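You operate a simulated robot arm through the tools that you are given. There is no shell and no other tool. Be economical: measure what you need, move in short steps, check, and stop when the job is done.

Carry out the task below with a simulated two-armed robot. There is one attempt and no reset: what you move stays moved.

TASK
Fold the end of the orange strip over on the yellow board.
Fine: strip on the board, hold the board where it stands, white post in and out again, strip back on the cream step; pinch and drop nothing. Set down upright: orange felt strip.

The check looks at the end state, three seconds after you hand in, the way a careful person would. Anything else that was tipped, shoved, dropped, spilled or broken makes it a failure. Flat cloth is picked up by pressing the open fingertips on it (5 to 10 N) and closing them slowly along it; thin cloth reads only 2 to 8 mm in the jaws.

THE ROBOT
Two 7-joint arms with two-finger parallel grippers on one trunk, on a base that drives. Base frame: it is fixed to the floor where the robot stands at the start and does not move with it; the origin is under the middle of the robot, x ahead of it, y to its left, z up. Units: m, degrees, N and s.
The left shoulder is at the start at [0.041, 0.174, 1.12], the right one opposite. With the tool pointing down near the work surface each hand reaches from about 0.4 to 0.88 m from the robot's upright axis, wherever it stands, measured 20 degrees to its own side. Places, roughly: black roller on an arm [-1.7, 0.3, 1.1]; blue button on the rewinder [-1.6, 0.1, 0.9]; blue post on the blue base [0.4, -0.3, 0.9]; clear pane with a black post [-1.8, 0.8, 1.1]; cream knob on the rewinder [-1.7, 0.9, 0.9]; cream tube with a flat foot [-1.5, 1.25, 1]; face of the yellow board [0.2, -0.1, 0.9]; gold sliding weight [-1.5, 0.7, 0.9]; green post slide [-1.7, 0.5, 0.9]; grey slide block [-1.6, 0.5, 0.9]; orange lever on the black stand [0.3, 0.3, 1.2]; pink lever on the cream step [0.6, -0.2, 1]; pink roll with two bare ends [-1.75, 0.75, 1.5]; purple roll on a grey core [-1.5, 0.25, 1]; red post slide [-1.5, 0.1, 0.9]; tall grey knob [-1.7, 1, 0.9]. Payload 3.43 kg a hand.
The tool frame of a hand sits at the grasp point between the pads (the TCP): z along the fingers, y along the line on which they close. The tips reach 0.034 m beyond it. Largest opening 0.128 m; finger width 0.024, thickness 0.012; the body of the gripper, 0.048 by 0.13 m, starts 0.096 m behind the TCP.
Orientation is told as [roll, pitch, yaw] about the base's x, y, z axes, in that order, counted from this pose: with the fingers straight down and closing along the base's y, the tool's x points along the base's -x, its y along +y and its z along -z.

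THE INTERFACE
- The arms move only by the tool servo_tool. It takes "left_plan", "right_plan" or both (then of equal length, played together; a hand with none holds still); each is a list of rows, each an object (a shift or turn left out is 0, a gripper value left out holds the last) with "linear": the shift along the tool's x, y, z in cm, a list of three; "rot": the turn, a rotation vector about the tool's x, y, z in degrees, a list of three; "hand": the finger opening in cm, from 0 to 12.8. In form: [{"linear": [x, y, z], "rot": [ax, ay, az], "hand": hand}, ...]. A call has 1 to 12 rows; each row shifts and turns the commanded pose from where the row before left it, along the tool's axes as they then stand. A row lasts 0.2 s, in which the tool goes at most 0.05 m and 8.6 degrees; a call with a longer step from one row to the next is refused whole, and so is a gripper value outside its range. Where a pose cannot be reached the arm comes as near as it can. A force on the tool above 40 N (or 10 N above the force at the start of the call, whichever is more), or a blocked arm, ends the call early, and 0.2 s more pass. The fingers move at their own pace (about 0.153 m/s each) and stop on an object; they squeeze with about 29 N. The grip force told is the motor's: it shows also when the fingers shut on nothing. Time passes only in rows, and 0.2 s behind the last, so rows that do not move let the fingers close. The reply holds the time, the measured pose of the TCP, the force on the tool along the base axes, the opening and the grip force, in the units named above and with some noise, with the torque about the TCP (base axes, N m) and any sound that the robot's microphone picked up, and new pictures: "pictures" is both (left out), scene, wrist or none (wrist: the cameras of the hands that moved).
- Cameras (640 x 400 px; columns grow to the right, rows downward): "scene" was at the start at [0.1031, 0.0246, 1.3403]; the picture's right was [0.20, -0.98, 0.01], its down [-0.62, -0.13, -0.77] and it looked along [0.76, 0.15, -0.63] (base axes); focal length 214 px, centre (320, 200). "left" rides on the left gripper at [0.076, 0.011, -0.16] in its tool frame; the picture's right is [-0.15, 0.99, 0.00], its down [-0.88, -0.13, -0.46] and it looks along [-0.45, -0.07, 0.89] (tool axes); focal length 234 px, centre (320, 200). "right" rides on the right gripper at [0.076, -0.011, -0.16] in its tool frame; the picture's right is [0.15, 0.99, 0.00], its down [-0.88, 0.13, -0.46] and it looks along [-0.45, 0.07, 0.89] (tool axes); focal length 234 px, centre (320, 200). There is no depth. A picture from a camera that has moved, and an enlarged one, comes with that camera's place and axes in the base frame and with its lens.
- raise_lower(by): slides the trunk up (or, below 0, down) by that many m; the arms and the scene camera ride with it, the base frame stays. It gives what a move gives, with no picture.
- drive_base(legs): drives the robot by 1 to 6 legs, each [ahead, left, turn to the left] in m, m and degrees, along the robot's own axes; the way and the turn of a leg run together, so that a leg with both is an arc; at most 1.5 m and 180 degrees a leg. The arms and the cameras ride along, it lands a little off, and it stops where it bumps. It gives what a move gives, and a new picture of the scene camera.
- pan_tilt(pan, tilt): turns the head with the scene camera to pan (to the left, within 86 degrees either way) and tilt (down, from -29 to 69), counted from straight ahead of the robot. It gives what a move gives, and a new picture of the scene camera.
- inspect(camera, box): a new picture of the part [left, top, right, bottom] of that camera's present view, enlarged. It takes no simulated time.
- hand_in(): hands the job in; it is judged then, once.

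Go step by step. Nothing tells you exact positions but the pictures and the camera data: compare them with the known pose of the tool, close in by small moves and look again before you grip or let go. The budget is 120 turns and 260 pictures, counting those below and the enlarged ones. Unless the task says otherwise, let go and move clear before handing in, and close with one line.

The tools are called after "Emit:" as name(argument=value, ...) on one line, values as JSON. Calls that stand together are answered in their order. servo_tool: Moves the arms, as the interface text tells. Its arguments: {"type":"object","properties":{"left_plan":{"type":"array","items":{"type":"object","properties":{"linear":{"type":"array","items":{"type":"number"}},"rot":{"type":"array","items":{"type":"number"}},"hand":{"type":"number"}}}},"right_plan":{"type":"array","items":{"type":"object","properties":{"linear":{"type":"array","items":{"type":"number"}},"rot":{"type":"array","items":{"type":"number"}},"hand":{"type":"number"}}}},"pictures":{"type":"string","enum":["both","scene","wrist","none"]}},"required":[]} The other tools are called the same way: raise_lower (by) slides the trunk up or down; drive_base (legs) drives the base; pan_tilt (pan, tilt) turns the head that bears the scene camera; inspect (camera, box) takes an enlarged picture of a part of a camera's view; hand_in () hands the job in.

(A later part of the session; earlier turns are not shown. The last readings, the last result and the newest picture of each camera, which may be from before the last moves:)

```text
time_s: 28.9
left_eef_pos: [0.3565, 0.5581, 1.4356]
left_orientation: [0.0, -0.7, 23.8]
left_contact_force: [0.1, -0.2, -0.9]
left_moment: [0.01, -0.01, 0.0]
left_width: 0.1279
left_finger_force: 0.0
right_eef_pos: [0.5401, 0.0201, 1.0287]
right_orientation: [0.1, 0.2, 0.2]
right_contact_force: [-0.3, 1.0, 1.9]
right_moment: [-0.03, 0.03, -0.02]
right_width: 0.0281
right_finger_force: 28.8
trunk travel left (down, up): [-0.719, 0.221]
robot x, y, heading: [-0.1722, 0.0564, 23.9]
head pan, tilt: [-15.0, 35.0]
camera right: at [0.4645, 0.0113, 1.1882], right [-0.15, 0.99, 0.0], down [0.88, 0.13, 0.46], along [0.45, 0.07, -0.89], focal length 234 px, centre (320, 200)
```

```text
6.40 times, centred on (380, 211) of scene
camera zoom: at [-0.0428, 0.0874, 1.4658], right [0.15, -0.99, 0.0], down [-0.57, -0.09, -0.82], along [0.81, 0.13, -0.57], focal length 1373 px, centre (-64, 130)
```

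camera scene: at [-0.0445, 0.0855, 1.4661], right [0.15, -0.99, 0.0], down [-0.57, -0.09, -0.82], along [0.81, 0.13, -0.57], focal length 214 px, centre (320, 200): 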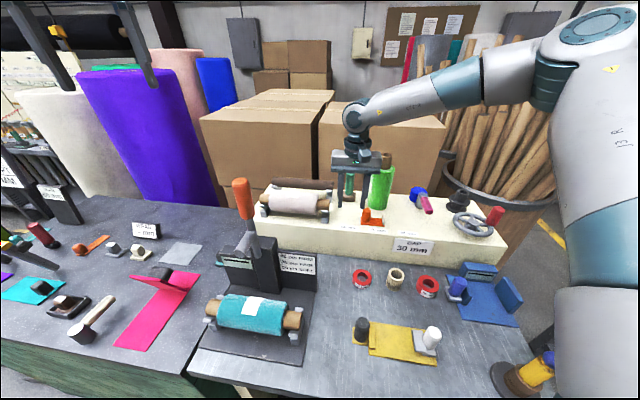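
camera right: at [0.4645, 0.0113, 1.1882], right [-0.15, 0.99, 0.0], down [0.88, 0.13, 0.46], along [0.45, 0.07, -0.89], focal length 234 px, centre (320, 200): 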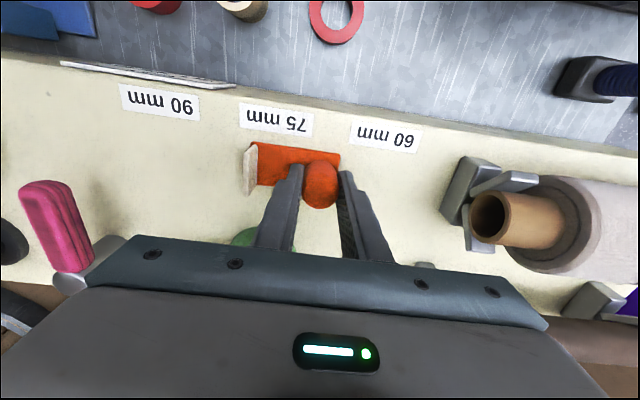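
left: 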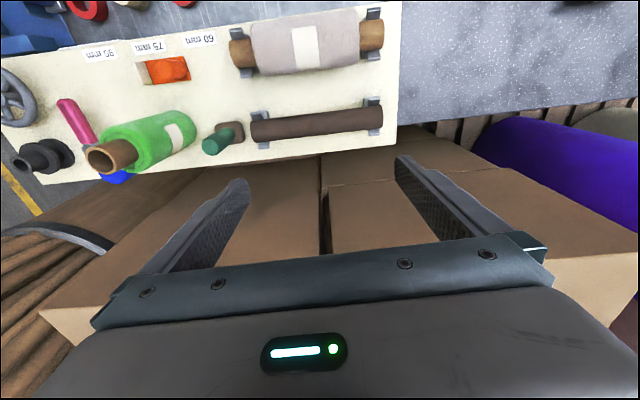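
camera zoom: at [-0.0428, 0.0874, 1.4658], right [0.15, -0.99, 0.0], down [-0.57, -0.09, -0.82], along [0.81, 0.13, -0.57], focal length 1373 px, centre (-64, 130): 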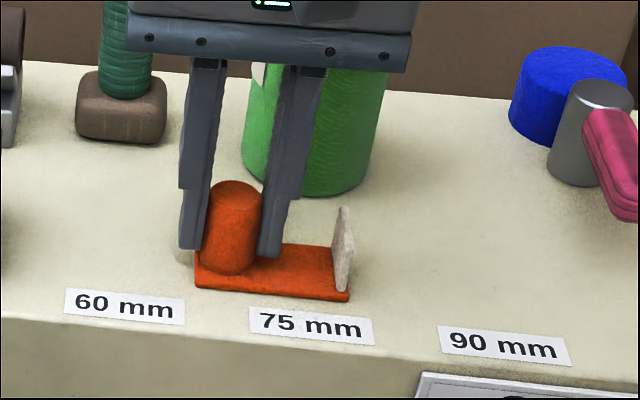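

Gripped at 2.8 cm. I'll lift it slowly and check it hangs level.

Emit:
servo_tool(right_plan=[{"linear": [0, 0, -0.5]}, {"linear": [0, 0, -1]}, {"linear": [0, 0, -1.5]}, {"linear": [0, 0, -2]}, {}], pictures="wrist")

Emit:
inspect(camera="scene", box=[330, 160, 430, 222])

```text
time_s: 30.1
left_eef_pos: [0.3581, 0.5573, 1.4365]
left_orientation: [0.1, -0.8, 23.8]
left_contact_force: [0.0, -0.2, 0.1]
left_moment: [-0.01, -0.04, 0.0]
left_width: 0.128
left_finger_force: 0.2
right_eef_pos: [0.5403, 0.023, 1.0785]
right_orientation: [0.1, 0.1, 0.0]
right_contact_force: [0.1, 0.5, -1.0]
right_moment: [0.03, 0.02, -0.02]
right_width: 0.0289
right_finger_force: 28.7
trunk travel left (down, up): [-0.719, 0.221]
robot x, y, heading: [-0.1759, 0.0565, 23.7]
head pan, tilt: [-15.0, 35.0]
camera right: at [0.4655, 0.0114, 1.2394], right [-0.15, 0.99, 0.0], down [0.88, 0.13, 0.45], along [0.45, 0.07, -0.89], focal length 234 px, centre (320, 200)
```

right: 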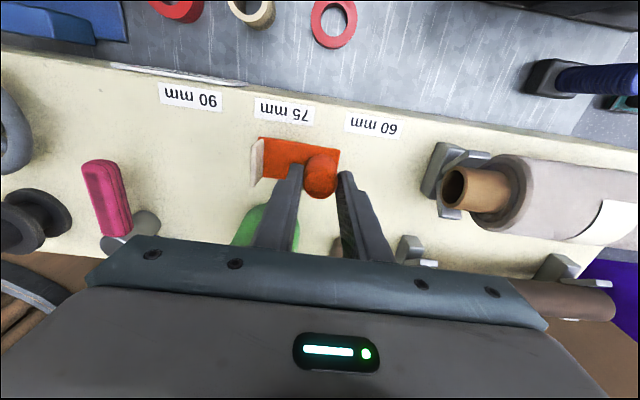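

```text
6.40 times, centred on (380, 191) of scene
camera zoom: at [-0.0423, 0.0873, 1.4657], right [0.15, -0.99, 0.0], down [-0.57, -0.09, -0.82], along [0.81, 0.13, -0.57], focal length 1373 px, centre (-64, 258)
```

zoom: 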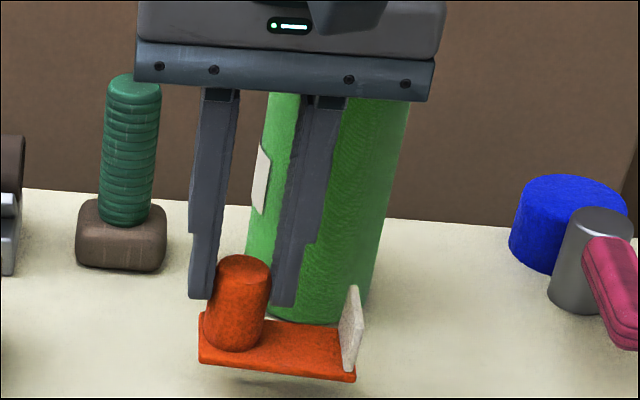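

It lifted but seems slightly tilted forward. I'll check closely.

Emit:
inspect(camera="right", box=[240, 120, 400, 220])

Emit:
inspect(camera="scene", box=[350, 190, 400, 221])

```text
4.00 times, centred on (320, 170) of right
camera zoom: at [0.4655, 0.0114, 1.2394], right [-0.15, 0.99, 0.0], down [0.88, 0.13, 0.45], along [0.45, 0.07, -0.89], focal length 937 px, centre (320, 320)
```

zoom: 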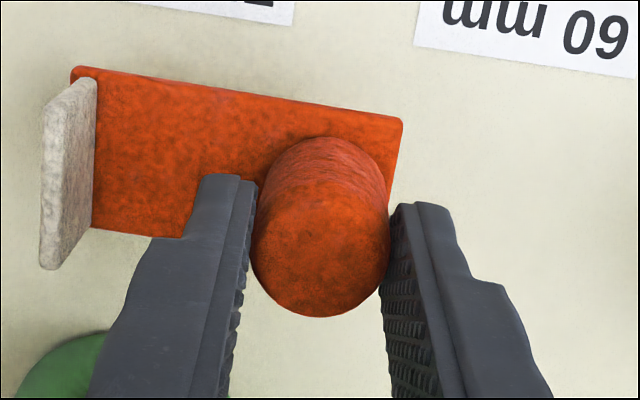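

```text
12.80 times, centred on (375, 206) of scene
camera zoom: at [-0.0423, 0.0873, 1.4657], right [0.15, -0.99, 0.0], down [-0.57, -0.09, -0.82], along [0.81, 0.13, -0.57], focal length 2745 px, centre (-384, 130)
```

zoom: 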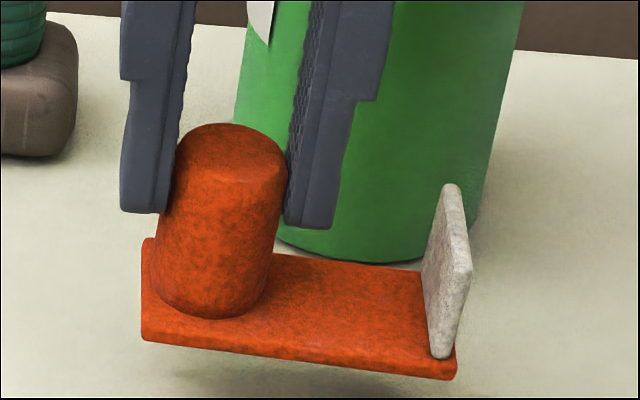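

The post has slipped down in the pads by about a centimetre or more, so the grip is too shallow. I'll lower it again gently to regrip deeper.

Emit:
servo_tool(right_plan=[{"linear": [0, 0, 1.5]}, {"linear": [0, 0, 1.2]}, {}], pictures="wrist")

Emit:
inspect(camera="scene", box=[350, 200, 400, 231])

```text
time_s: 30.9
left_eef_pos: [0.3577, 0.5569, 1.4362]
left_orientation: [0.0, -0.6, 23.8]
left_contact_force: [-0.6, -0.2, 0.0]
left_moment: [-0.03, -0.05, 0.04]
left_width: 0.1279
left_finger_force: 0.2
right_eef_pos: [0.5418, 0.0234, 1.0521]
right_orientation: [0.1, 0.1, 0.1]
right_contact_force: [0.5, -0.2, -0.6]
right_moment: [0.01, 0.01, -0.02]
right_width: 0.0286
right_finger_force: 29.7
trunk travel left (down, up): [-0.719, 0.221]
robot x, y, heading: [-0.1757, 0.0558, 23.7]
head pan, tilt: [-15.0, 35.0]
camera right: at [0.4656, 0.0111, 1.2126], right [-0.15, 0.99, 0.0], down [0.88, 0.13, 0.46], along [0.45, 0.07, -0.89], focal length 234 px, centre (320, 200)
```

right: 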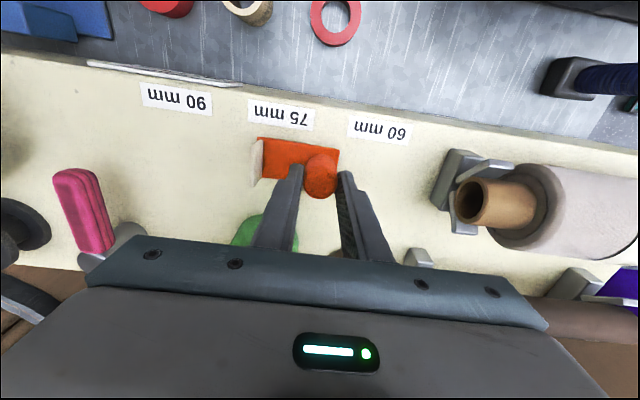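

```text
12.80 times, centred on (375, 216) of scene
camera zoom: at [-0.043, 0.0872, 1.4658], right [0.15, -0.99, 0.0], down [-0.57, -0.09, -0.82], along [0.81, 0.13, -0.57], focal length 2745 px, centre (-384, 2)
```

zoom: 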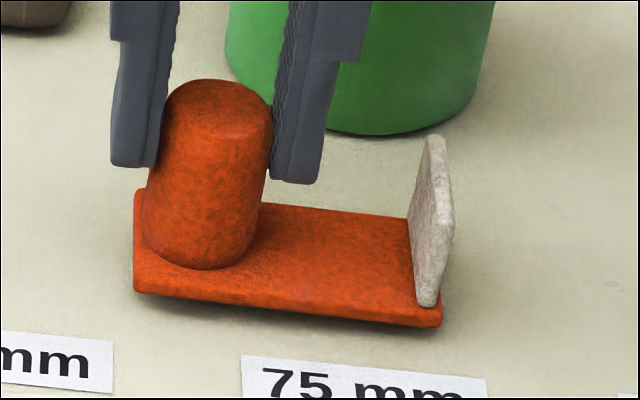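

It isn't slipping further. I'll lower it to light contact and then open.

Emit:
servo_tool(right_plan=[{"linear": [0, 0, 0.6]}, {"linear": [0, 0, 0.3]}, {"linear": [0, 0, 0.2]}, {}], pictures="none")

Emit:
inspect(camera="scene", box=[350, 200, 400, 231])

```text
time_s: 31.9
left_eef_pos: [0.3547, 0.5577, 1.4384]
left_orientation: [-0.1, -0.8, 23.8]
left_contact_force: [0.1, 0.4, -0.6]
left_moment: [0.01, 0.0, -0.03]
left_width: 0.1283
left_finger_force: 0.0
right_eef_pos: [0.5409, 0.0241, 1.0442]
right_orientation: [0.2, -0.3, 0.2]
right_contact_force: [4.2, 0.5, 23.1]
right_moment: [-0.32, -0.09, 0.0]
right_width: 0.0284
right_finger_force: 29.4
trunk travel left (down, up): [-0.719, 0.221]
robot x, y, heading: [-0.1746, 0.0548, 24.1]
head pan, tilt: [-15.0, 35.0]
```

```text
12.80 times, centred on (375, 216) of scene
camera zoom: at [-0.045, 0.0875, 1.4663], right [0.15, -0.99, 0.0], down [-0.57, -0.09, -0.82], along [0.81, 0.13, -0.57], focal length 2745 px, centre (-384, 2)
```

zoom: 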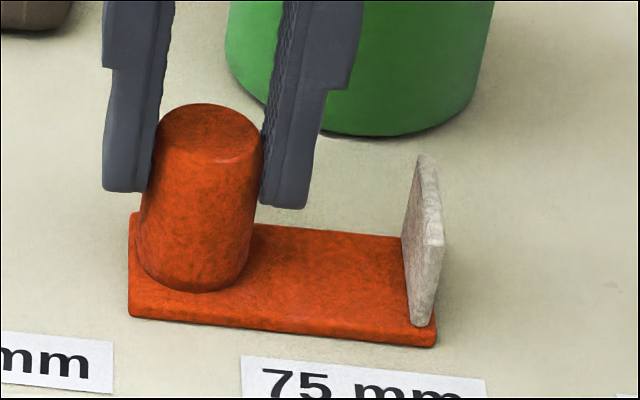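

It is standing on the step with 23 N of push, and the grip is holding. I'll release, ease down and forward-correct, then regrip with the post deeper in the pads.

Emit:
servo_tool(right_plan=[{"linear": [0, 0, -0.4]}, {"hand": 3.6}, {"hand": 5.0}, {}], pictures="none")

Emit:
inspect(camera="right", box=[240, 120, 400, 220])

Emit:
inspect(camera="scene", box=[340, 180, 420, 230])

```text
time_s: 32.9
left_eef_pos: [0.3579, 0.5572, 1.4364]
left_orientation: [-0.1, -0.7, 23.8]
left_contact_force: [0.3, 0.5, -0.2]
left_moment: [0.03, -0.01, 0.02]
left_width: 0.1277
left_finger_force: 0.0
right_eef_pos: [0.5413, 0.023, 1.0455]
right_orientation: [0.1, 0.2, 0.1]
right_contact_force: [-0.1, 0.1, -0.4]
right_moment: [0.02, 0.03, -0.01]
right_width: 0.0498
right_finger_force: 0.0
trunk travel left (down, up): [-0.719, 0.221]
robot x, y, heading: [-0.1778, 0.057, 24.1]
head pan, tilt: [-15.0, 35.0]
```

```text
4.00 times, centred on (320, 170) of right
camera zoom: at [0.4657, 0.012, 1.2053], right [-0.15, 0.99, 0.0], down [0.88, 0.13, 0.45], along [0.45, 0.07, -0.89], focal length 937 px, centre (320, 320)
```

zoom: 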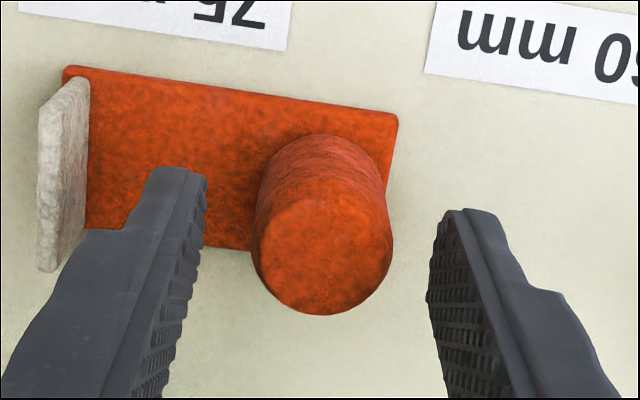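

```text
8.00 times, centred on (380, 205) of scene
camera zoom: at [-0.0422, 0.0872, 1.4657], right [0.15, -0.99, 0.0], down [-0.57, -0.09, -0.82], along [0.81, 0.13, -0.57], focal length 1716 px, centre (-160, 160)
```

zoom: 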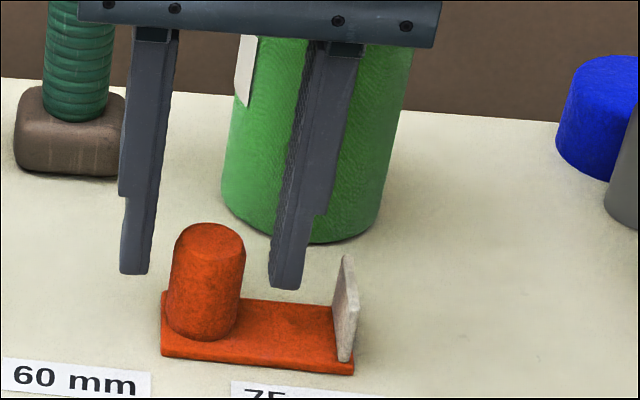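

The post is centred. Going down 2 cm so the tips are just above the plate, then a firm grip.

Emit:
servo_tool(right_plan=[{"linear": [0, 0, 1.0]}, {"linear": [0, 0, 1.0]}, {"linear": [0, 0, 0]}, {"hand": 3.6}, {"hand": 3.0}, {"hand": 2.4}, {"hand": 1.5}, {}, {}], pictures="none")

Emit:
inspect(camera="scene", box=[340, 190, 420, 240])

```text
time_s: 34.9
left_eef_pos: [0.3583, 0.5561, 1.4355]
left_orientation: [0.0, -0.8, 23.8]
left_contact_force: [0.1, -0.3, 0.4]
left_moment: [-0.01, -0.03, -0.01]
left_width: 0.128
left_finger_force: 0.0
right_eef_pos: [0.5389, 0.0222, 1.0253]
right_orientation: [0.1, 0.1, 0.2]
right_contact_force: [-0.3, -0.2, -0.3]
right_moment: [-0.07, 0.02, -0.03]
right_width: 0.0283
right_finger_force: 28.8
trunk travel left (down, up): [-0.719, 0.221]
robot x, y, heading: [-0.1751, 0.0558, 23.9]
head pan, tilt: [-15.0, 35.0]
```

```text
8.00 times, centred on (380, 215) of scene
camera zoom: at [-0.0427, 0.0874, 1.4658], right [0.15, -0.99, 0.0], down [-0.57, -0.09, -0.82], along [0.81, 0.13, -0.57], focal length 1716 px, centre (-160, 80)
```

zoom: 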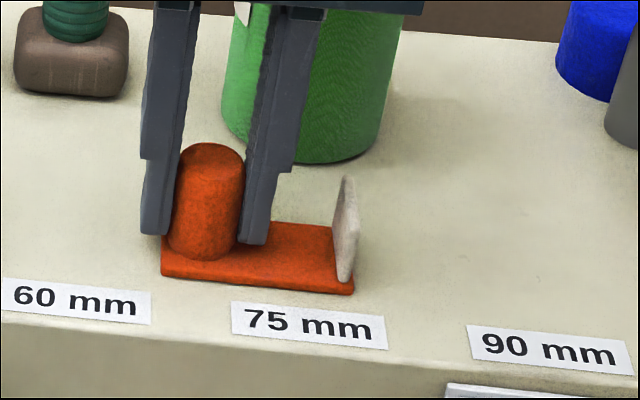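

Good deep grip. A slow small lift, then check for slip.

Emit:
servo_tool(right_plan=[{"linear": [0, 0, -0.3]}, {"linear": [0, 0, -0.5]}, {"linear": [0, 0, -0.7]}, {"linear": [0, 0, -0.7]}, {"linear": [0, 0, -0.8]}, {}], pictures="none")

Emit:
inspect(camera="scene", box=[340, 180, 420, 230])

```text
time_s: 36.3
left_eef_pos: [0.3579, 0.5562, 1.4365]
left_orientation: [0.0, -0.7, 23.8]
left_contact_force: [0.0, -0.6, 0.2]
left_moment: [0.02, -0.01, 0.02]
left_width: 0.128
left_finger_force: 0.2
right_eef_pos: [0.54, 0.0216, 1.0552]
right_orientation: [0.1, 0.1, 0.2]
right_contact_force: [0.2, -0.5, -0.1]
right_moment: [0.04, 0.0, 0.03]
right_width: 0.0284
right_finger_force: 28.5
trunk travel left (down, up): [-0.719, 0.221]
robot x, y, heading: [-0.1762, 0.0567, 23.8]
head pan, tilt: [-15.0, 35.0]
```

```text
8.00 times, centred on (380, 205) of scene
camera zoom: at [-0.0424, 0.0873, 1.4657], right [0.15, -0.99, 0.0], down [-0.57, -0.09, -0.82], along [0.81, 0.13, -0.57], focal length 1716 px, centre (-160, 160)
```

zoom: 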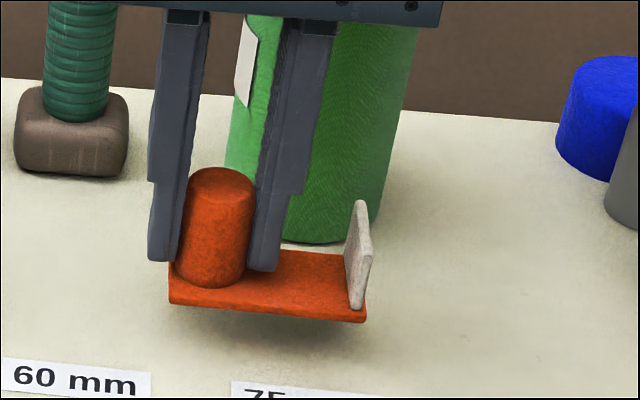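

No slip this time. TCP z is 1.0255 when the strip's base rests on a surface, relative to the step. I'll raise and retract it over the table, then drive back a little so the board is in range.

Emit:
servo_tool(right_plan=[{"linear": [0, 0, -2]}, {"linear": [0, 0, -2]}, {"linear": [2, 0, 0]}, {"linear": [2, 0, 0]}, {"linear": [3, -0.5, 0]}, {"linear": [3, -1, 0]}, {"linear": [3, -1.5, 0]}, {"linear": [3, -1.5, 0]}], pictures="none")

Emit:
drive_base(legs=[[-0.1, 0, 0]])

Emit:
pan_tilt(pan=-30, tilt=50)

Emit:
inspect(camera="right", box=[0, 0, 640, 400])

```text
time_s: 38.1
left_eef_pos: [0.3566, 0.5564, 1.4381]
left_orientation: [0.0, -0.8, 23.9]
left_contact_force: [-0.7, -0.2, 0.4]
left_moment: [0.02, 0.0, 0.0]
left_width: 0.1277
left_finger_force: 0.1
right_eef_pos: [0.3809, -0.0245, 1.0952]
right_orientation: [0.2, 0.1, 0.1]
right_contact_force: [0.1, -0.7, -0.5]
right_moment: [0.04, 0.0, -0.01]
right_width: 0.0286
right_finger_force: 29.1
trunk travel left (down, up): [-0.719, 0.221]
robot x, y, heading: [-0.1742, 0.0577, 23.8]
head pan, tilt: [-15.0, 35.0]
```

```text
time_s: 39.3
left_eef_pos: [0.2669, 0.5185, 1.4356]
left_orientation: [0.0, -0.6, 23.8]
left_contact_force: [0.2, 1.1, 0.7]
left_moment: [0.05, -0.02, 0.01]
left_width: 0.1282
left_finger_force: 0.0
right_eef_pos: [0.291, -0.0645, 1.0946]
right_orientation: [0.1, 0.1, 0.0]
right_contact_force: [0.6, 0.0, -0.5]
right_moment: [0.0, 0.01, 0.0]
right_width: 0.0283
right_finger_force: 29.0
trunk travel left (down, up): [-0.719, 0.221]
robot x, y, heading: [-0.2675, 0.0131, 23.8]
head pan, tilt: [-15.0, 35.0]
camera scene: at [-0.1332, 0.0472, 1.4655], right [0.15, -0.99, 0.0], down [-0.57, -0.09, -0.82], along [0.81, 0.12, -0.57], focal length 214 px, centre (320, 200)
```

scene: 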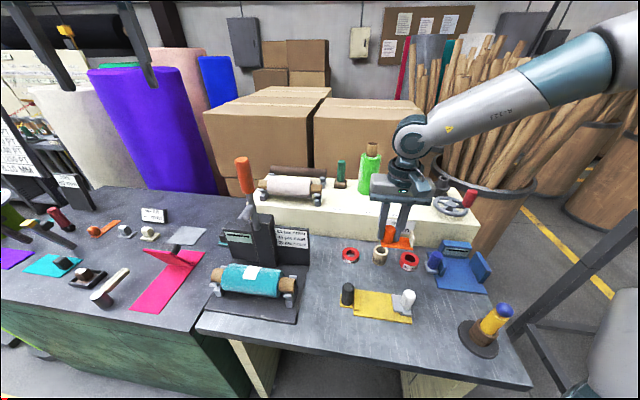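

```text
time_s: 40.0
left_eef_pos: [0.264, 0.5161, 1.4378]
left_orientation: [0.1, -0.7, 23.7]
left_contact_force: [-1.2, -0.3, 0.1]
left_moment: [0.01, 0.01, 0.0]
left_width: 0.1281
left_finger_force: 0.1
right_eef_pos: [0.289, -0.0658, 1.0962]
right_orientation: [0.1, 0.1, 0.1]
right_contact_force: [1.2, 0.4, 0.0]
right_moment: [0.02, -0.04, -0.03]
right_width: 0.0284
right_finger_force: 29.4
trunk travel left (down, up): [-0.719, 0.221]
robot x, y, heading: [-0.2671, 0.0174, 23.8]
head pan, tilt: [-30.0, 50.0]
camera scene: at [-0.1467, 0.0242, 1.4443], right [-0.11, -0.99, 0.0], down [-0.76, 0.08, -0.64], along [0.64, -0.07, -0.77], focal length 214 px, centre (320, 200)
```

scene: 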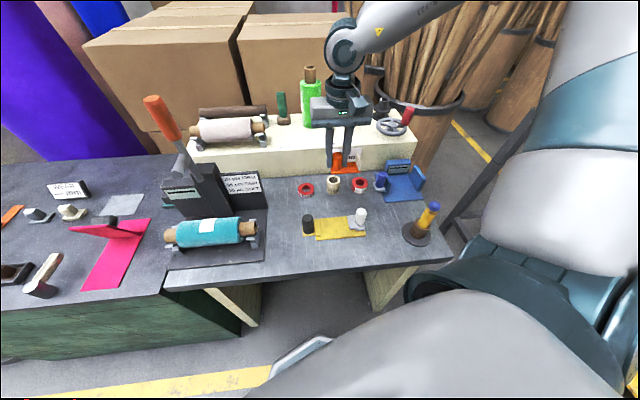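

```text
1.00 times, centred on (320, 200) of right
camera zoom: at [0.2124, -0.0755, 1.256], right [-0.15, 0.99, 0.0], down [0.88, 0.13, 0.46], along [0.45, 0.07, -0.89], focal length 234 px, centre (320, 200)
```

zoom: 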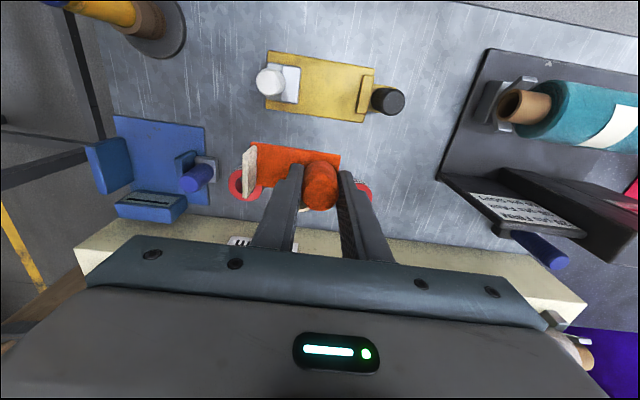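

I'll measure the board from both cameras here before moving over it.

Emit:
inspect(camera="right", box=[245, 30, 413, 135])

Emit:
inspect(camera="scene", box=[294, 196, 374, 246])

```text
3.81 times, centred on (329, 82) of right
camera zoom: at [0.2124, -0.0755, 1.256], right [-0.15, 0.99, 0.0], down [0.88, 0.13, 0.46], along [0.45, 0.07, -0.89], focal length 892 px, centre (286, 648)
```

zoom: 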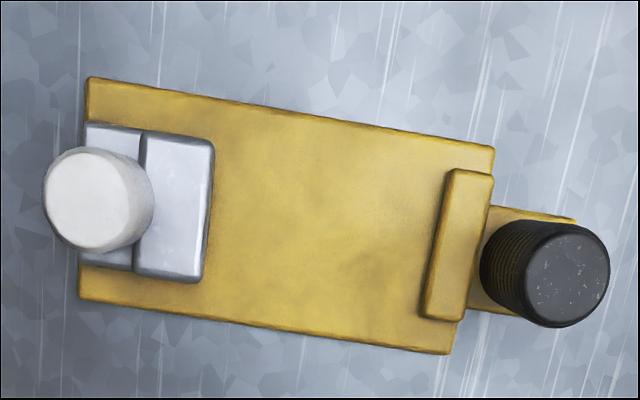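

```text
8.00 times, centred on (334, 221) of scene
camera zoom: at [-0.1467, 0.0242, 1.4443], right [-0.11, -0.99, 0.0], down [-0.76, 0.08, -0.64], along [0.64, -0.07, -0.77], focal length 1716 px, centre (208, 32)
```

zoom: 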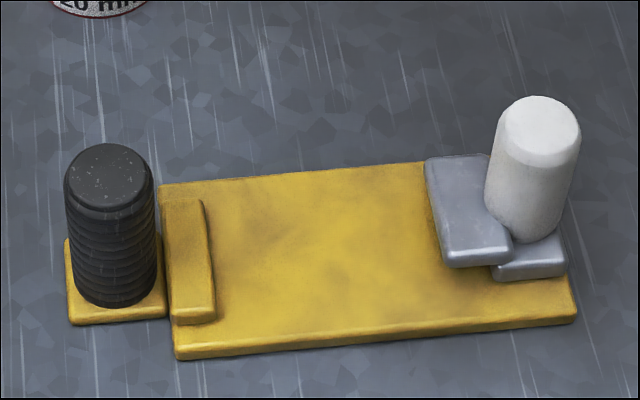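

The board is square to the axes: fence face at y ≈ −0.0145, slide plate edge at y ≈ −0.105, so a 9 cm gap for the 7.9 cm strip. I'll move above the slot first.

Emit:
servo_tool(right_plan=[{"linear": [2.2, 1.0, 1]}, {"linear": [2.2, 1.0, 2]}, {"linear": [2.2, 1.0, 2]}, {"linear": [0, 0, 2]}, {"linear": [0, 0, 2]}, {}], pictures="both")

Emit:
inspect(camera="right", box=[208, 95, 416, 225])

Emit:
inspect(camera="scene", box=[294, 180, 374, 230])

```text
time_s: 41.5
left_eef_pos: [0.2646, 0.5161, 1.4362]
left_orientation: [0.1, -0.7, 23.9]
left_contact_force: [-0.5, -0.4, 0.2]
left_moment: [-0.02, -0.02, -0.01]
left_width: 0.1279
left_finger_force: 0.1
right_eef_pos: [0.2227, -0.0346, 1.0061]
right_orientation: [0.1, 0.1, 0.2]
right_contact_force: [-0.4, -0.5, 0.4]
right_moment: [-0.01, -0.01, 0.02]
right_width: 0.0285
right_finger_force: 29.0
trunk travel left (down, up): [-0.719, 0.221]
robot x, y, heading: [-0.2662, 0.0095, 23.7]
head pan, tilt: [-30.0, 50.0]
camera scene: at [-0.1456, 0.025, 1.4441], right [-0.11, -0.99, 0.0], down [-0.76, 0.08, -0.64], along [0.64, -0.07, -0.77], focal length 214 px, centre (320, 200)
camera right: at [0.1473, -0.0446, 1.1651], right [-0.15, 0.99, 0.0], down [0.88, 0.13, 0.46], along [0.45, 0.07, -0.89], focal length 234 px, centre (320, 200)
```

scene: 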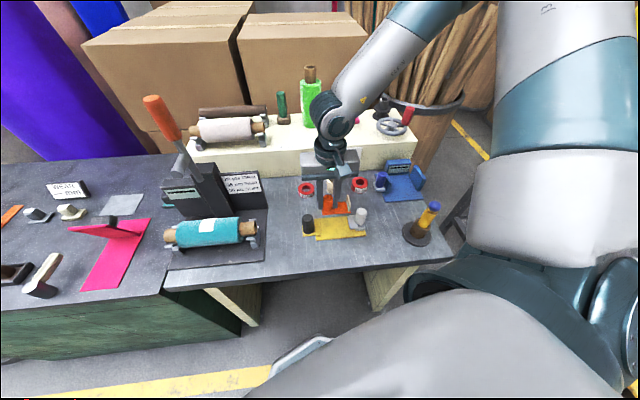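
right: 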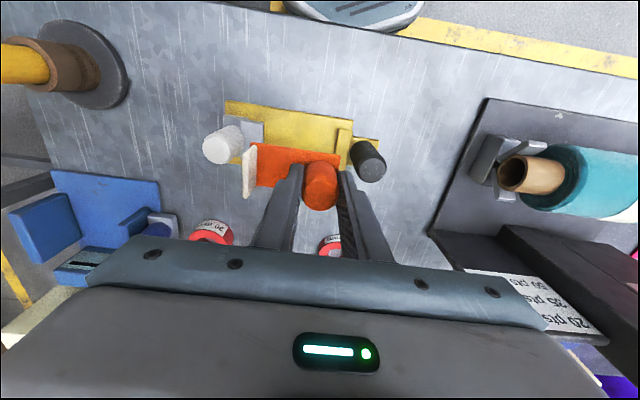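

```text
3.08 times, centred on (312, 160) of right
camera zoom: at [0.1473, -0.0446, 1.1651], right [-0.15, 0.99, 0.0], down [0.88, 0.13, 0.46], along [0.45, 0.07, -0.89], focal length 720 px, centre (345, 323)
```

zoom: 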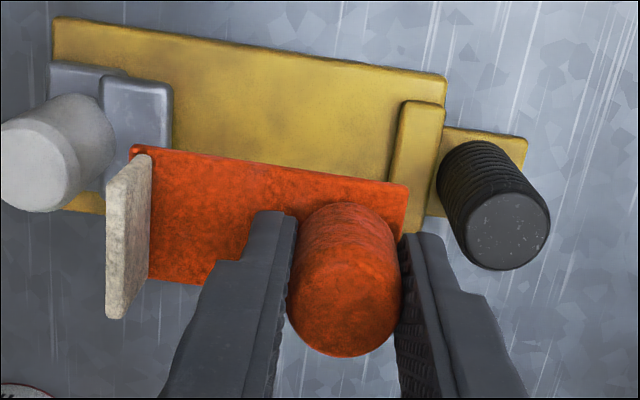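

```text
8.00 times, centred on (334, 205) of scene
camera zoom: at [-0.1456, 0.025, 1.4441], right [-0.11, -0.99, 0.0], down [-0.76, 0.08, -0.64], along [0.64, -0.07, -0.77], focal length 1716 px, centre (208, 160)
```

zoom: 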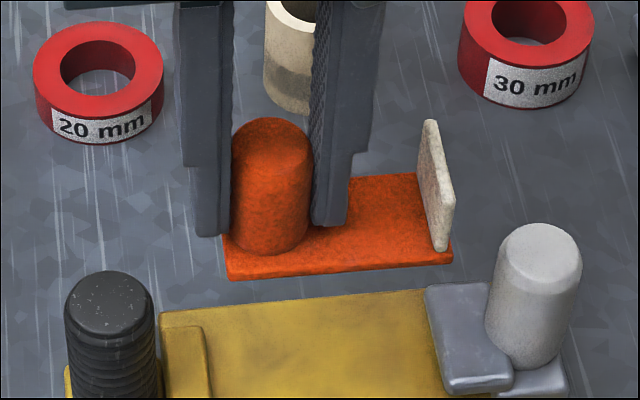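

Laterally the strip end will sit about 3 mm from the fence and 8 mm from the slide. I'll shift 2 mm away from the fence, descend close to the board, and look again.

Emit:
servo_tool(right_plan=[{"linear": [0, -0.2, 2]}, {"linear": [0, 0, 2]}, {"linear": [0, 0, 2]}, {"linear": [0, 0, 1.6]}, {}], pictures="none")

Emit:
inspect(camera="right", box=[208, 95, 416, 225])

Emit:
inspect(camera="scene", box=[294, 190, 374, 240])

```text
time_s: 42.6
left_eef_pos: [0.2656, 0.5177, 1.4362]
left_orientation: [0.0, -0.7, 23.9]
left_contact_force: [0.2, -0.5, -0.1]
left_moment: [-0.01, -0.02, -0.01]
left_width: 0.1281
left_finger_force: 0.1
right_eef_pos: [0.2211, -0.0348, 0.9295]
right_orientation: [0.1, 0.0, 0.0]
right_contact_force: [1.8, -0.7, 0.2]
right_moment: [0.0, -0.02, 0.02]
right_width: 0.0284
right_finger_force: 29.3
trunk travel left (down, up): [-0.719, 0.221]
robot x, y, heading: [-0.2663, 0.0127, 23.9]
head pan, tilt: [-30.0, 50.0]
```

```text
3.08 times, centred on (312, 160) of right
camera zoom: at [0.1463, -0.0462, 1.0897], right [-0.15, 0.99, 0.0], down [0.88, 0.13, 0.46], along [0.45, 0.07, -0.89], focal length 720 px, centre (345, 323)
```

zoom: 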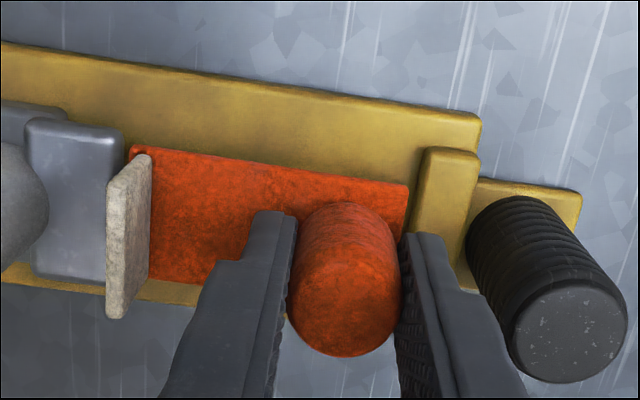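

```text
8.00 times, centred on (334, 215) of scene
camera zoom: at [-0.1457, 0.0249, 1.4441], right [-0.11, -0.99, 0.0], down [-0.76, 0.08, -0.64], along [0.64, -0.07, -0.77], focal length 1716 px, centre (208, 80)
```

zoom: 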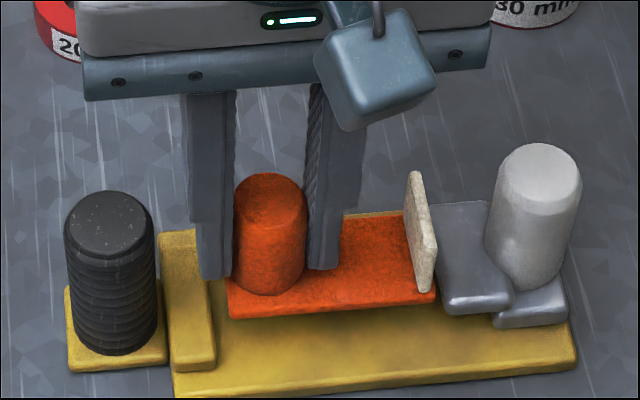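

Gaps look fine on both sides. Lowering in small steps until contact.

Emit:
servo_tool(right_plan=[{"linear": [0, 0, 0.8]}, {"linear": [0, 0, 0.4]}, {}], pictures="none")

Emit:
inspect(camera="scene", box=[294, 190, 374, 240])

```text
time_s: 43.5
left_eef_pos: [0.2655, 0.5164, 1.435]
left_orientation: [0.0, -0.7, 23.9]
left_contact_force: [0.3, 0.3, 0.2]
left_moment: [-0.02, 0.01, 0.01]
left_width: 0.128
left_finger_force: 0.0
right_eef_pos: [0.2213, -0.0352, 0.9168]
right_orientation: [0.2, 0.1, 0.1]
right_contact_force: [-0.6, -0.3, -0.5]
right_moment: [0.04, 0.0, 0.02]
right_width: 0.0285
right_finger_force: 29.1
trunk travel left (down, up): [-0.719, 0.221]
robot x, y, heading: [-0.2666, 0.0139, 24.1]
head pan, tilt: [-30.0, 50.0]
```

```text
8.00 times, centred on (334, 215) of scene
camera zoom: at [-0.1453, 0.0249, 1.444], right [-0.11, -0.99, 0.0], down [-0.76, 0.08, -0.64], along [0.64, -0.07, -0.77], focal length 1716 px, centre (208, 80)
```

zoom: 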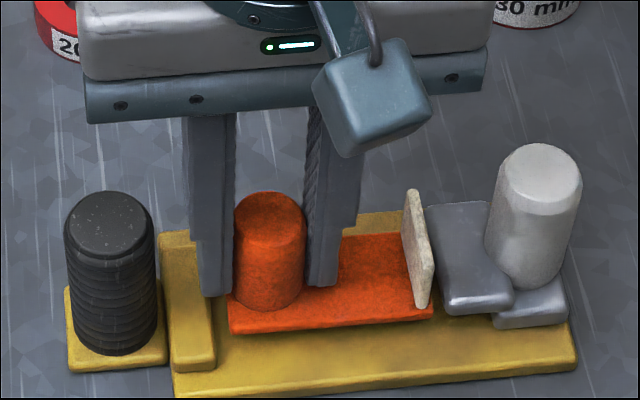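

Emit:
servo_tool(right_plan=[{"linear": [0, 0, 0.4]}, {"linear": [0, 0, 0.3]}, {}], pictures="none")

Emit:
inspect(camera="scene", box=[294, 190, 374, 240])

```text
time_s: 44.2
left_eef_pos: [0.2658, 0.5154, 1.4364]
left_orientation: [0.0, -0.7, 23.7]
left_contact_force: [0.4, 0.4, 0.0]
left_moment: [-0.01, -0.01, 0.0]
left_width: 0.1281
left_finger_force: 0.0
right_eef_pos: [0.2227, -0.038, 0.9103]
right_orientation: [0.1, 0.2, 0.0]
right_contact_force: [0.3, 0.5, -0.4]
right_moment: [0.03, -0.02, 0.01]
right_width: 0.028
right_finger_force: 29.1
trunk travel left (down, up): [-0.719, 0.221]
robot x, y, heading: [-0.2676, 0.0136, 23.8]
head pan, tilt: [-30.0, 50.0]
```

```text
8.00 times, centred on (334, 215) of scene
camera zoom: at [-0.1452, 0.0249, 1.444], right [-0.11, -0.99, 0.0], down [-0.76, 0.08, -0.64], along [0.64, -0.07, -0.77], focal length 1716 px, centre (208, 80)
```

zoom: 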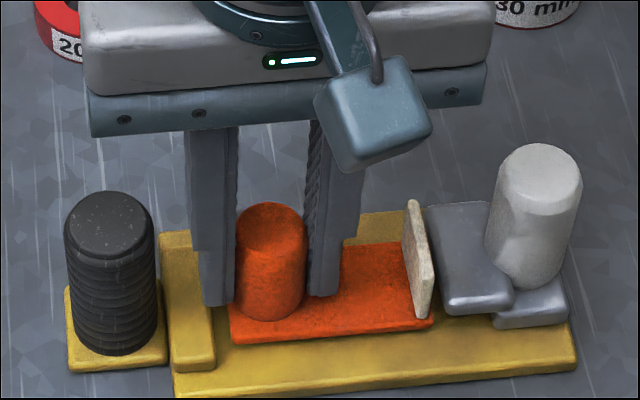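

Emit:
servo_tool(right_plan=[{"linear": [0, 0, 0.3]}, {"linear": [0, 0, 0.2]}, {}], pictures="none")

Emit:
inspect(camera="scene", box=[294, 190, 374, 240])

Emit:
inspect(camera="right", box=[208, 95, 416, 225])

```text
time_s: 45.0
left_eef_pos: [0.2636, 0.5168, 1.4374]
left_orientation: [0.0, -0.7, 23.8]
left_contact_force: [0.4, 0.5, -0.1]
left_moment: [-0.01, 0.03, 0.0]
left_width: 0.1278
left_finger_force: 0.0
right_eef_pos: [0.2217, -0.0367, 0.9062]
right_orientation: [0.0, -0.1, -0.1]
right_contact_force: [2.0, -1.9, 15.5]
right_moment: [-0.66, 0.02, 0.01]
right_width: 0.0285
right_finger_force: 29.3
trunk travel left (down, up): [-0.719, 0.221]
robot x, y, heading: [-0.2665, 0.0186, 23.6]
head pan, tilt: [-30.0, 50.0]
```

```text
8.00 times, centred on (334, 215) of scene
camera zoom: at [-0.1461, 0.0248, 1.4444], right [-0.11, -0.99, 0.0], down [-0.76, 0.08, -0.64], along [0.64, -0.07, -0.77], focal length 1716 px, centre (208, 80)
```

zoom: 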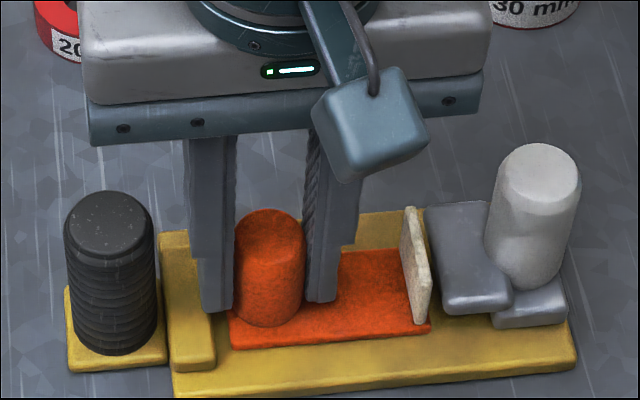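

```text
3.08 times, centred on (312, 160) of right
camera zoom: at [0.1465, -0.0469, 1.0661], right [-0.15, 0.99, 0.0], down [0.88, 0.13, 0.46], along [0.45, 0.07, -0.89], focal length 720 px, centre (345, 323)
```

zoom: 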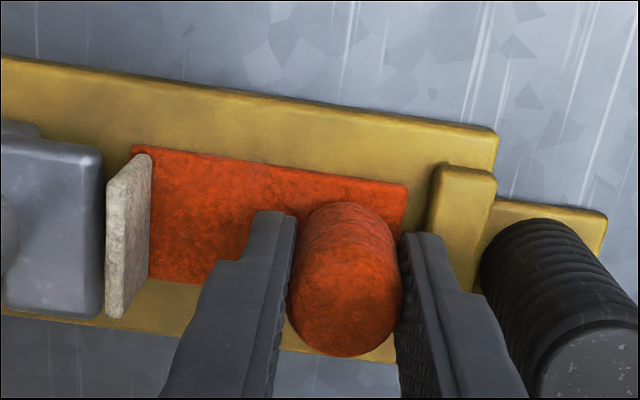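

The strip touches the board at its flap end with 15 N, clear of fence and slide. I'll ease the pressure, open a little, and look.

Emit:
servo_tool(right_plan=[{"linear": [0, 0, -0.15]}, {"hand": 3.1}, {"hand": 3.5}, {"hand": 3.9}, {}], pictures="none")

Emit:
inspect(camera="scene", box=[294, 190, 374, 240])

Emit:
inspect(camera="right", box=[208, 95, 416, 225])

```text
time_s: 46.2
left_eef_pos: [0.2648, 0.5168, 1.436]
left_orientation: [-0.1, -0.7, 23.8]
left_contact_force: [-0.2, 0.5, -0.2]
left_moment: [0.0, -0.01, -0.02]
left_width: 0.128
left_finger_force: 0.0
right_eef_pos: [0.2222, -0.0367, 0.9068]
right_orientation: [0.1, 0.1, 0.0]
right_contact_force: [-0.9, 0.1, -0.7]
right_moment: [0.03, 0.03, 0.0]
right_width: 0.0391
right_finger_force: 0.1
trunk travel left (down, up): [-0.719, 0.221]
robot x, y, heading: [-0.2709, 0.015, 23.7]
head pan, tilt: [-30.0, 50.0]
```

```text
8.00 times, centred on (334, 215) of scene
camera zoom: at [-0.1453, 0.0249, 1.444], right [-0.11, -0.99, 0.0], down [-0.76, 0.08, -0.64], along [0.64, -0.07, -0.77], focal length 1716 px, centre (208, 80)
```

zoom: 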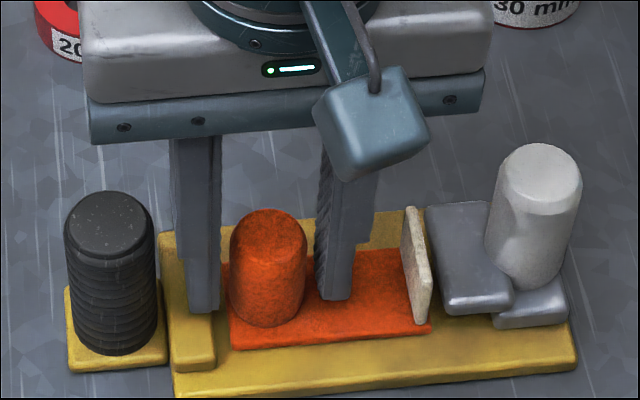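

```text
3.08 times, centred on (312, 160) of right
camera zoom: at [0.1469, -0.047, 1.0665], right [-0.15, 0.99, 0.0], down [0.88, 0.13, 0.45], along [0.45, 0.07, -0.89], focal length 720 px, centre (345, 323)
```

zoom: 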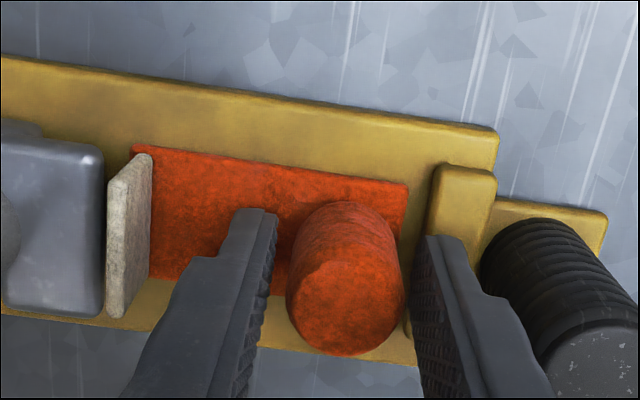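

The strip stands on the board. I'll lift the right hand straight up, raise the trunk for clearance above the orange lever, and turn the robot so both hands can reach the two posts.

Emit:
servo_tool(right_plan=[{"linear": [0, 0, -1]}, {"linear": [0, 0, -2]}, {"linear": [0, 0, -3]}, {"linear": [0, 0, -3]}, {"linear": [0, 0, -3]}, {"linear": [0, 0, -3]}], pictures="none")

Emit:
raise_lower(by=0.2)

Emit:
drive_base(legs=[[0, 0, -35]])

Emit:
pan_tilt(pan=0, tilt=50)

```text
time_s: 47.6
left_eef_pos: [0.2646, 0.5164, 1.4359]
left_orientation: [-0.1, -0.8, 23.7]
left_contact_force: [0.5, 0.4, -0.1]
left_moment: [-0.02, -0.02, 0.0]
left_width: 0.1278
left_finger_force: 0.0
right_eef_pos: [0.2246, -0.0356, 1.0564]
right_orientation: [0.1, 0.1, 0.0]
right_contact_force: [-0.2, 0.4, 0.5]
right_moment: [-0.01, -0.02, 0.01]
right_width: 0.0391
right_finger_force: 0.0
trunk travel left (down, up): [-0.719, 0.221]
robot x, y, heading: [-0.2681, 0.0147, 23.5]
head pan, tilt: [-30.0, 50.0]
```

```text
time_s: 49.8
left_eef_pos: [0.2662, 0.5165, 1.6349]
left_orientation: [0.0, -0.7, 23.8]
left_contact_force: [0.1, 0.5, 1.1]
left_moment: [-0.03, -0.02, -0.02]
left_width: 0.128
left_finger_force: 0.1
right_eef_pos: [0.225, -0.0344, 1.2555]
right_orientation: [0.1, 0.1, 0.0]
right_contact_force: [-0.1, -0.2, -1.1]
right_moment: [-0.01, -0.02, -0.02]
right_width: 0.0389
right_finger_force: 0.1
trunk travel left (down, up): [-0.919, 0.021]
robot x, y, heading: [-0.2667, 0.0174, 23.9]
head pan, tilt: [-30.0, 50.0]
```

```text
time_s: 51.9
left_eef_pos: [0.457, 0.1244, 1.6369]
left_orientation: [-0.1, -0.7, -11.1]
left_contact_force: [0.1, 0.9, -0.3]
left_moment: [0.02, 0.0, 0.01]
left_width: 0.1278
left_finger_force: 0.0
right_eef_pos: [0.1085, -0.3064, 1.2562]
right_orientation: [0.2, 0.1, -34.8]
right_contact_force: [0.4, 0.8, 0.3]
right_moment: [0.01, -0.06, 0.0]
right_width: 0.0388
right_finger_force: 0.2
trunk travel left (down, up): [-0.919, 0.021]
robot x, y, heading: [-0.2707, 0.0167, -11.2]
head pan, tilt: [-30.0, 50.0]
camera scene: at [-0.1599, -0.0463, 1.644], right [-0.66, -0.75, 0.0], down [-0.58, 0.5, -0.64], along [0.48, -0.42, -0.77], focal length 214 px, centre (320, 200)
```

scene: 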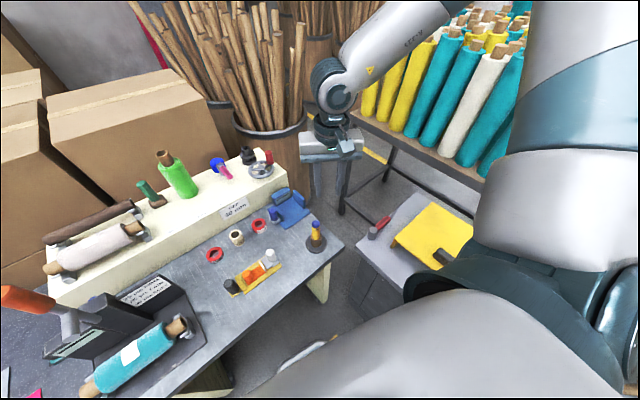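

```text
time_s: 52.8
left_eef_pos: [0.4563, 0.1219, 1.6363]
left_orientation: [0.1, -0.7, -11.1]
left_contact_force: [0.0, 0.0, -0.2]
left_moment: [-0.01, 0.02, -0.01]
left_width: 0.1281
left_finger_force: 0.1
right_eef_pos: [0.1079, -0.3069, 1.2552]
right_orientation: [0.2, 0.2, -34.8]
right_contact_force: [-0.1, -1.0, 0.5]
right_moment: [-0.02, -0.02, -0.01]
right_width: 0.0392
right_finger_force: 0.0
trunk travel left (down, up): [-0.919, 0.021]
robot x, y, heading: [-0.2697, 0.0153, -10.9]
head pan, tilt: [0.0, 50.0]
camera scene: at [-0.143, -0.0119, 1.644], right [-0.19, -0.98, 0.0], down [-0.75, 0.15, -0.64], along [0.63, -0.12, -0.77], focal length 214 px, centre (320, 200)
```

scene: 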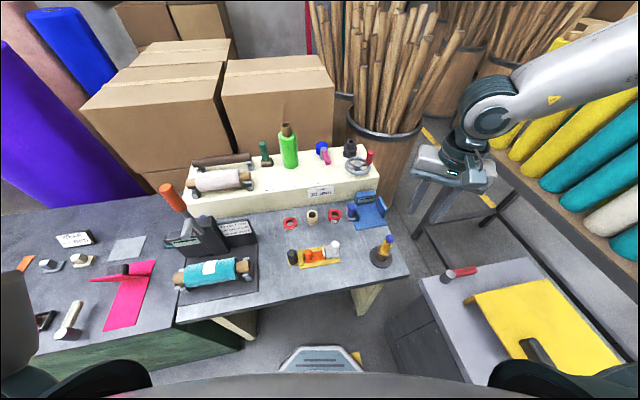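

Next the left hand: turn it to yaw −90 so it closes along x with the camera away from the right hand, while it is high and clear.

Emit:
servo_tool(left_plan=[{"rot": [0, 0, 7.9], "hand": 7}, {"rot": [0, 0, 7.9]}, {"rot": [0, 0, 7.9]}, {"rot": [0, 0, 7.9]}, {"rot": [0, 0, 7.9]}, {"rot": [0, 0, 7.9]}, {"rot": [0, 0, 7.9]}, {"rot": [0, 0, 7.9]}, {"rot": [0, 0, 7.9]}, {"rot": [0, 0, 7.9]}], pictures="none")

Emit:
servo_tool(left_plan=[{"linear": [0, -3, 3]}, {"linear": [0, -3, 3]}, {"linear": [0, -3, 3]}, {"linear": [0, -3, 3]}, {"linear": [0, -3, 3]}, {"linear": [0, -3, 3]}, {"linear": [0, -3, 3]}, {"linear": [0, -2, 3]}], pictures="scene")

```text
time_s: 55.0
left_eef_pos: [0.2238, 0.0508, 1.5101]
left_orientation: [0.7, -0.1, -90.0]
left_contact_force: [-0.2, 0.2, -0.2]
left_moment: [-0.05, -0.03, 0.04]
left_width: 0.0702
left_finger_force: 0.2
left hand out of reach, approached as far as the arm can: row 2, 3, 4, 5, 6, 7, 8, 9, 10
right_eef_pos: [0.107, -0.3081, 1.2559]
right_orientation: [0.2, 0.1, -34.8]
right_contact_force: [-0.1, -0.1, -0.1]
right_moment: [-0.01, 0.03, 0.01]
right_width: 0.039
right_finger_force: 0.2
trunk travel left (down, up): [-0.919, 0.021]
robot x, y, heading: [-0.2657, 0.0157, -10.8]
head pan, tilt: [0.0, 50.0]
```

```text
time_s: 56.8
left_eef_pos: [0.0397, 0.0033, 1.2888]
left_orientation: [0.5, -0.1, -90.0]
left_contact_force: [-0.3, 0.0, 0.2]
left_moment: [0.03, 0.01, 0.01]
left_width: 0.0699
left_finger_force: 0.0
left hand out of reach, approached as far as the arm can: row 6, 7, 8
right_eef_pos: [0.1068, -0.3085, 1.2563]
right_orientation: [0.2, 0.0, -34.8]
right_contact_force: [-0.4, -0.1, 0.7]
right_moment: [0.0, -0.04, 0.0]
right_width: 0.0388
right_finger_force: 0.0
trunk travel left (down, up): [-0.919, 0.021]
robot x, y, heading: [-0.2674, 0.0177, -11.0]
head pan, tilt: [0.0, 50.0]
camera scene: at [-0.1426, -0.0124, 1.6441], right [-0.19, -0.98, 0.0], down [-0.75, 0.15, -0.64], along [0.63, -0.12, -0.77], focal length 214 px, centre (320, 200)
```

scene: 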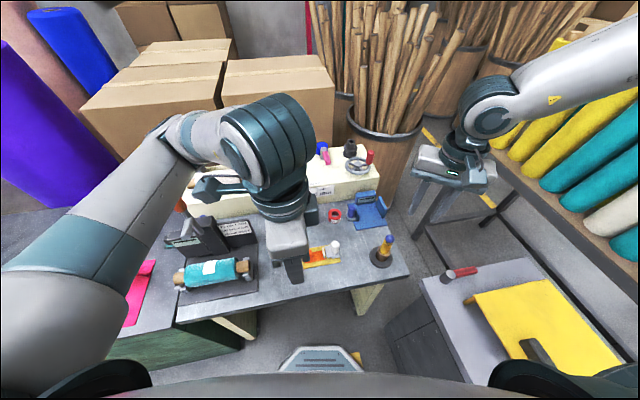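

The left hand is now yawed −90 and slightly too near. I'll move it forward toward above the black post, watching the elbow against the orange lever.

Emit:
servo_tool(left_plan=[{"linear": [0.2, 3, 0]}, {"linear": [0.3, 3, 0]}, {"linear": [0.3, 3, 0]}, {"linear": [0.3, 3, 0]}, {"linear": [0.3, 3, 0]}], pictures="both")

```text
time_s: 58.0
left_eef_pos: [0.1903, 0.0215, 1.2924]
left_orientation: [0.6, -0.2, -90.1]
left_contact_force: [0.7, 1.0, -0.7]
left_moment: [-0.02, 0.02, 0.0]
left_width: 0.0699
left_finger_force: 0.0
right_eef_pos: [0.1083, -0.3067, 1.2547]
right_orientation: [0.0, 0.1, -34.8]
right_contact_force: [-0.5, 0.3, -0.2]
right_moment: [-0.01, -0.02, -0.02]
right_width: 0.039
right_finger_force: 0.1
trunk travel left (down, up): [-0.919, 0.021]
robot x, y, heading: [-0.2661, 0.013, -11.2]
head pan, tilt: [0.0, 50.0]
camera scene: at [-0.1418, -0.0106, 1.644], right [-0.19, -0.98, 0.0], down [-0.75, 0.15, -0.64], along [0.63, -0.12, -0.77], focal length 214 px, centre (320, 200)
camera left: at [0.2005, 0.0975, 1.4508], right [0.99, -0.15, 0.01], down [-0.14, -0.88, 0.46], along [-0.06, -0.45, -0.89], focal length 234 px, centre (320, 200)
```

scene: 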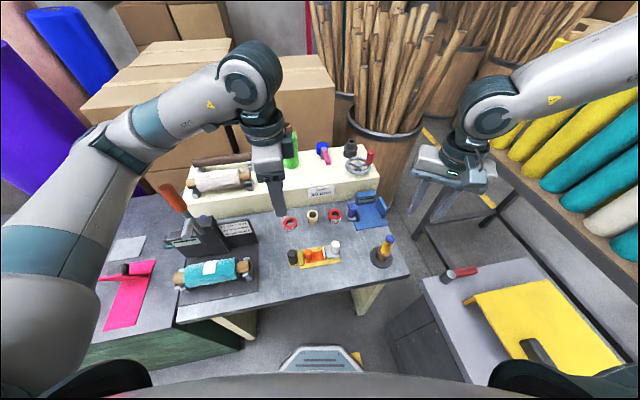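
left: 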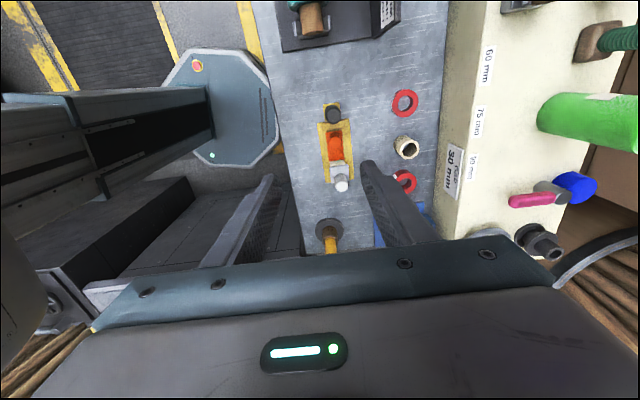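

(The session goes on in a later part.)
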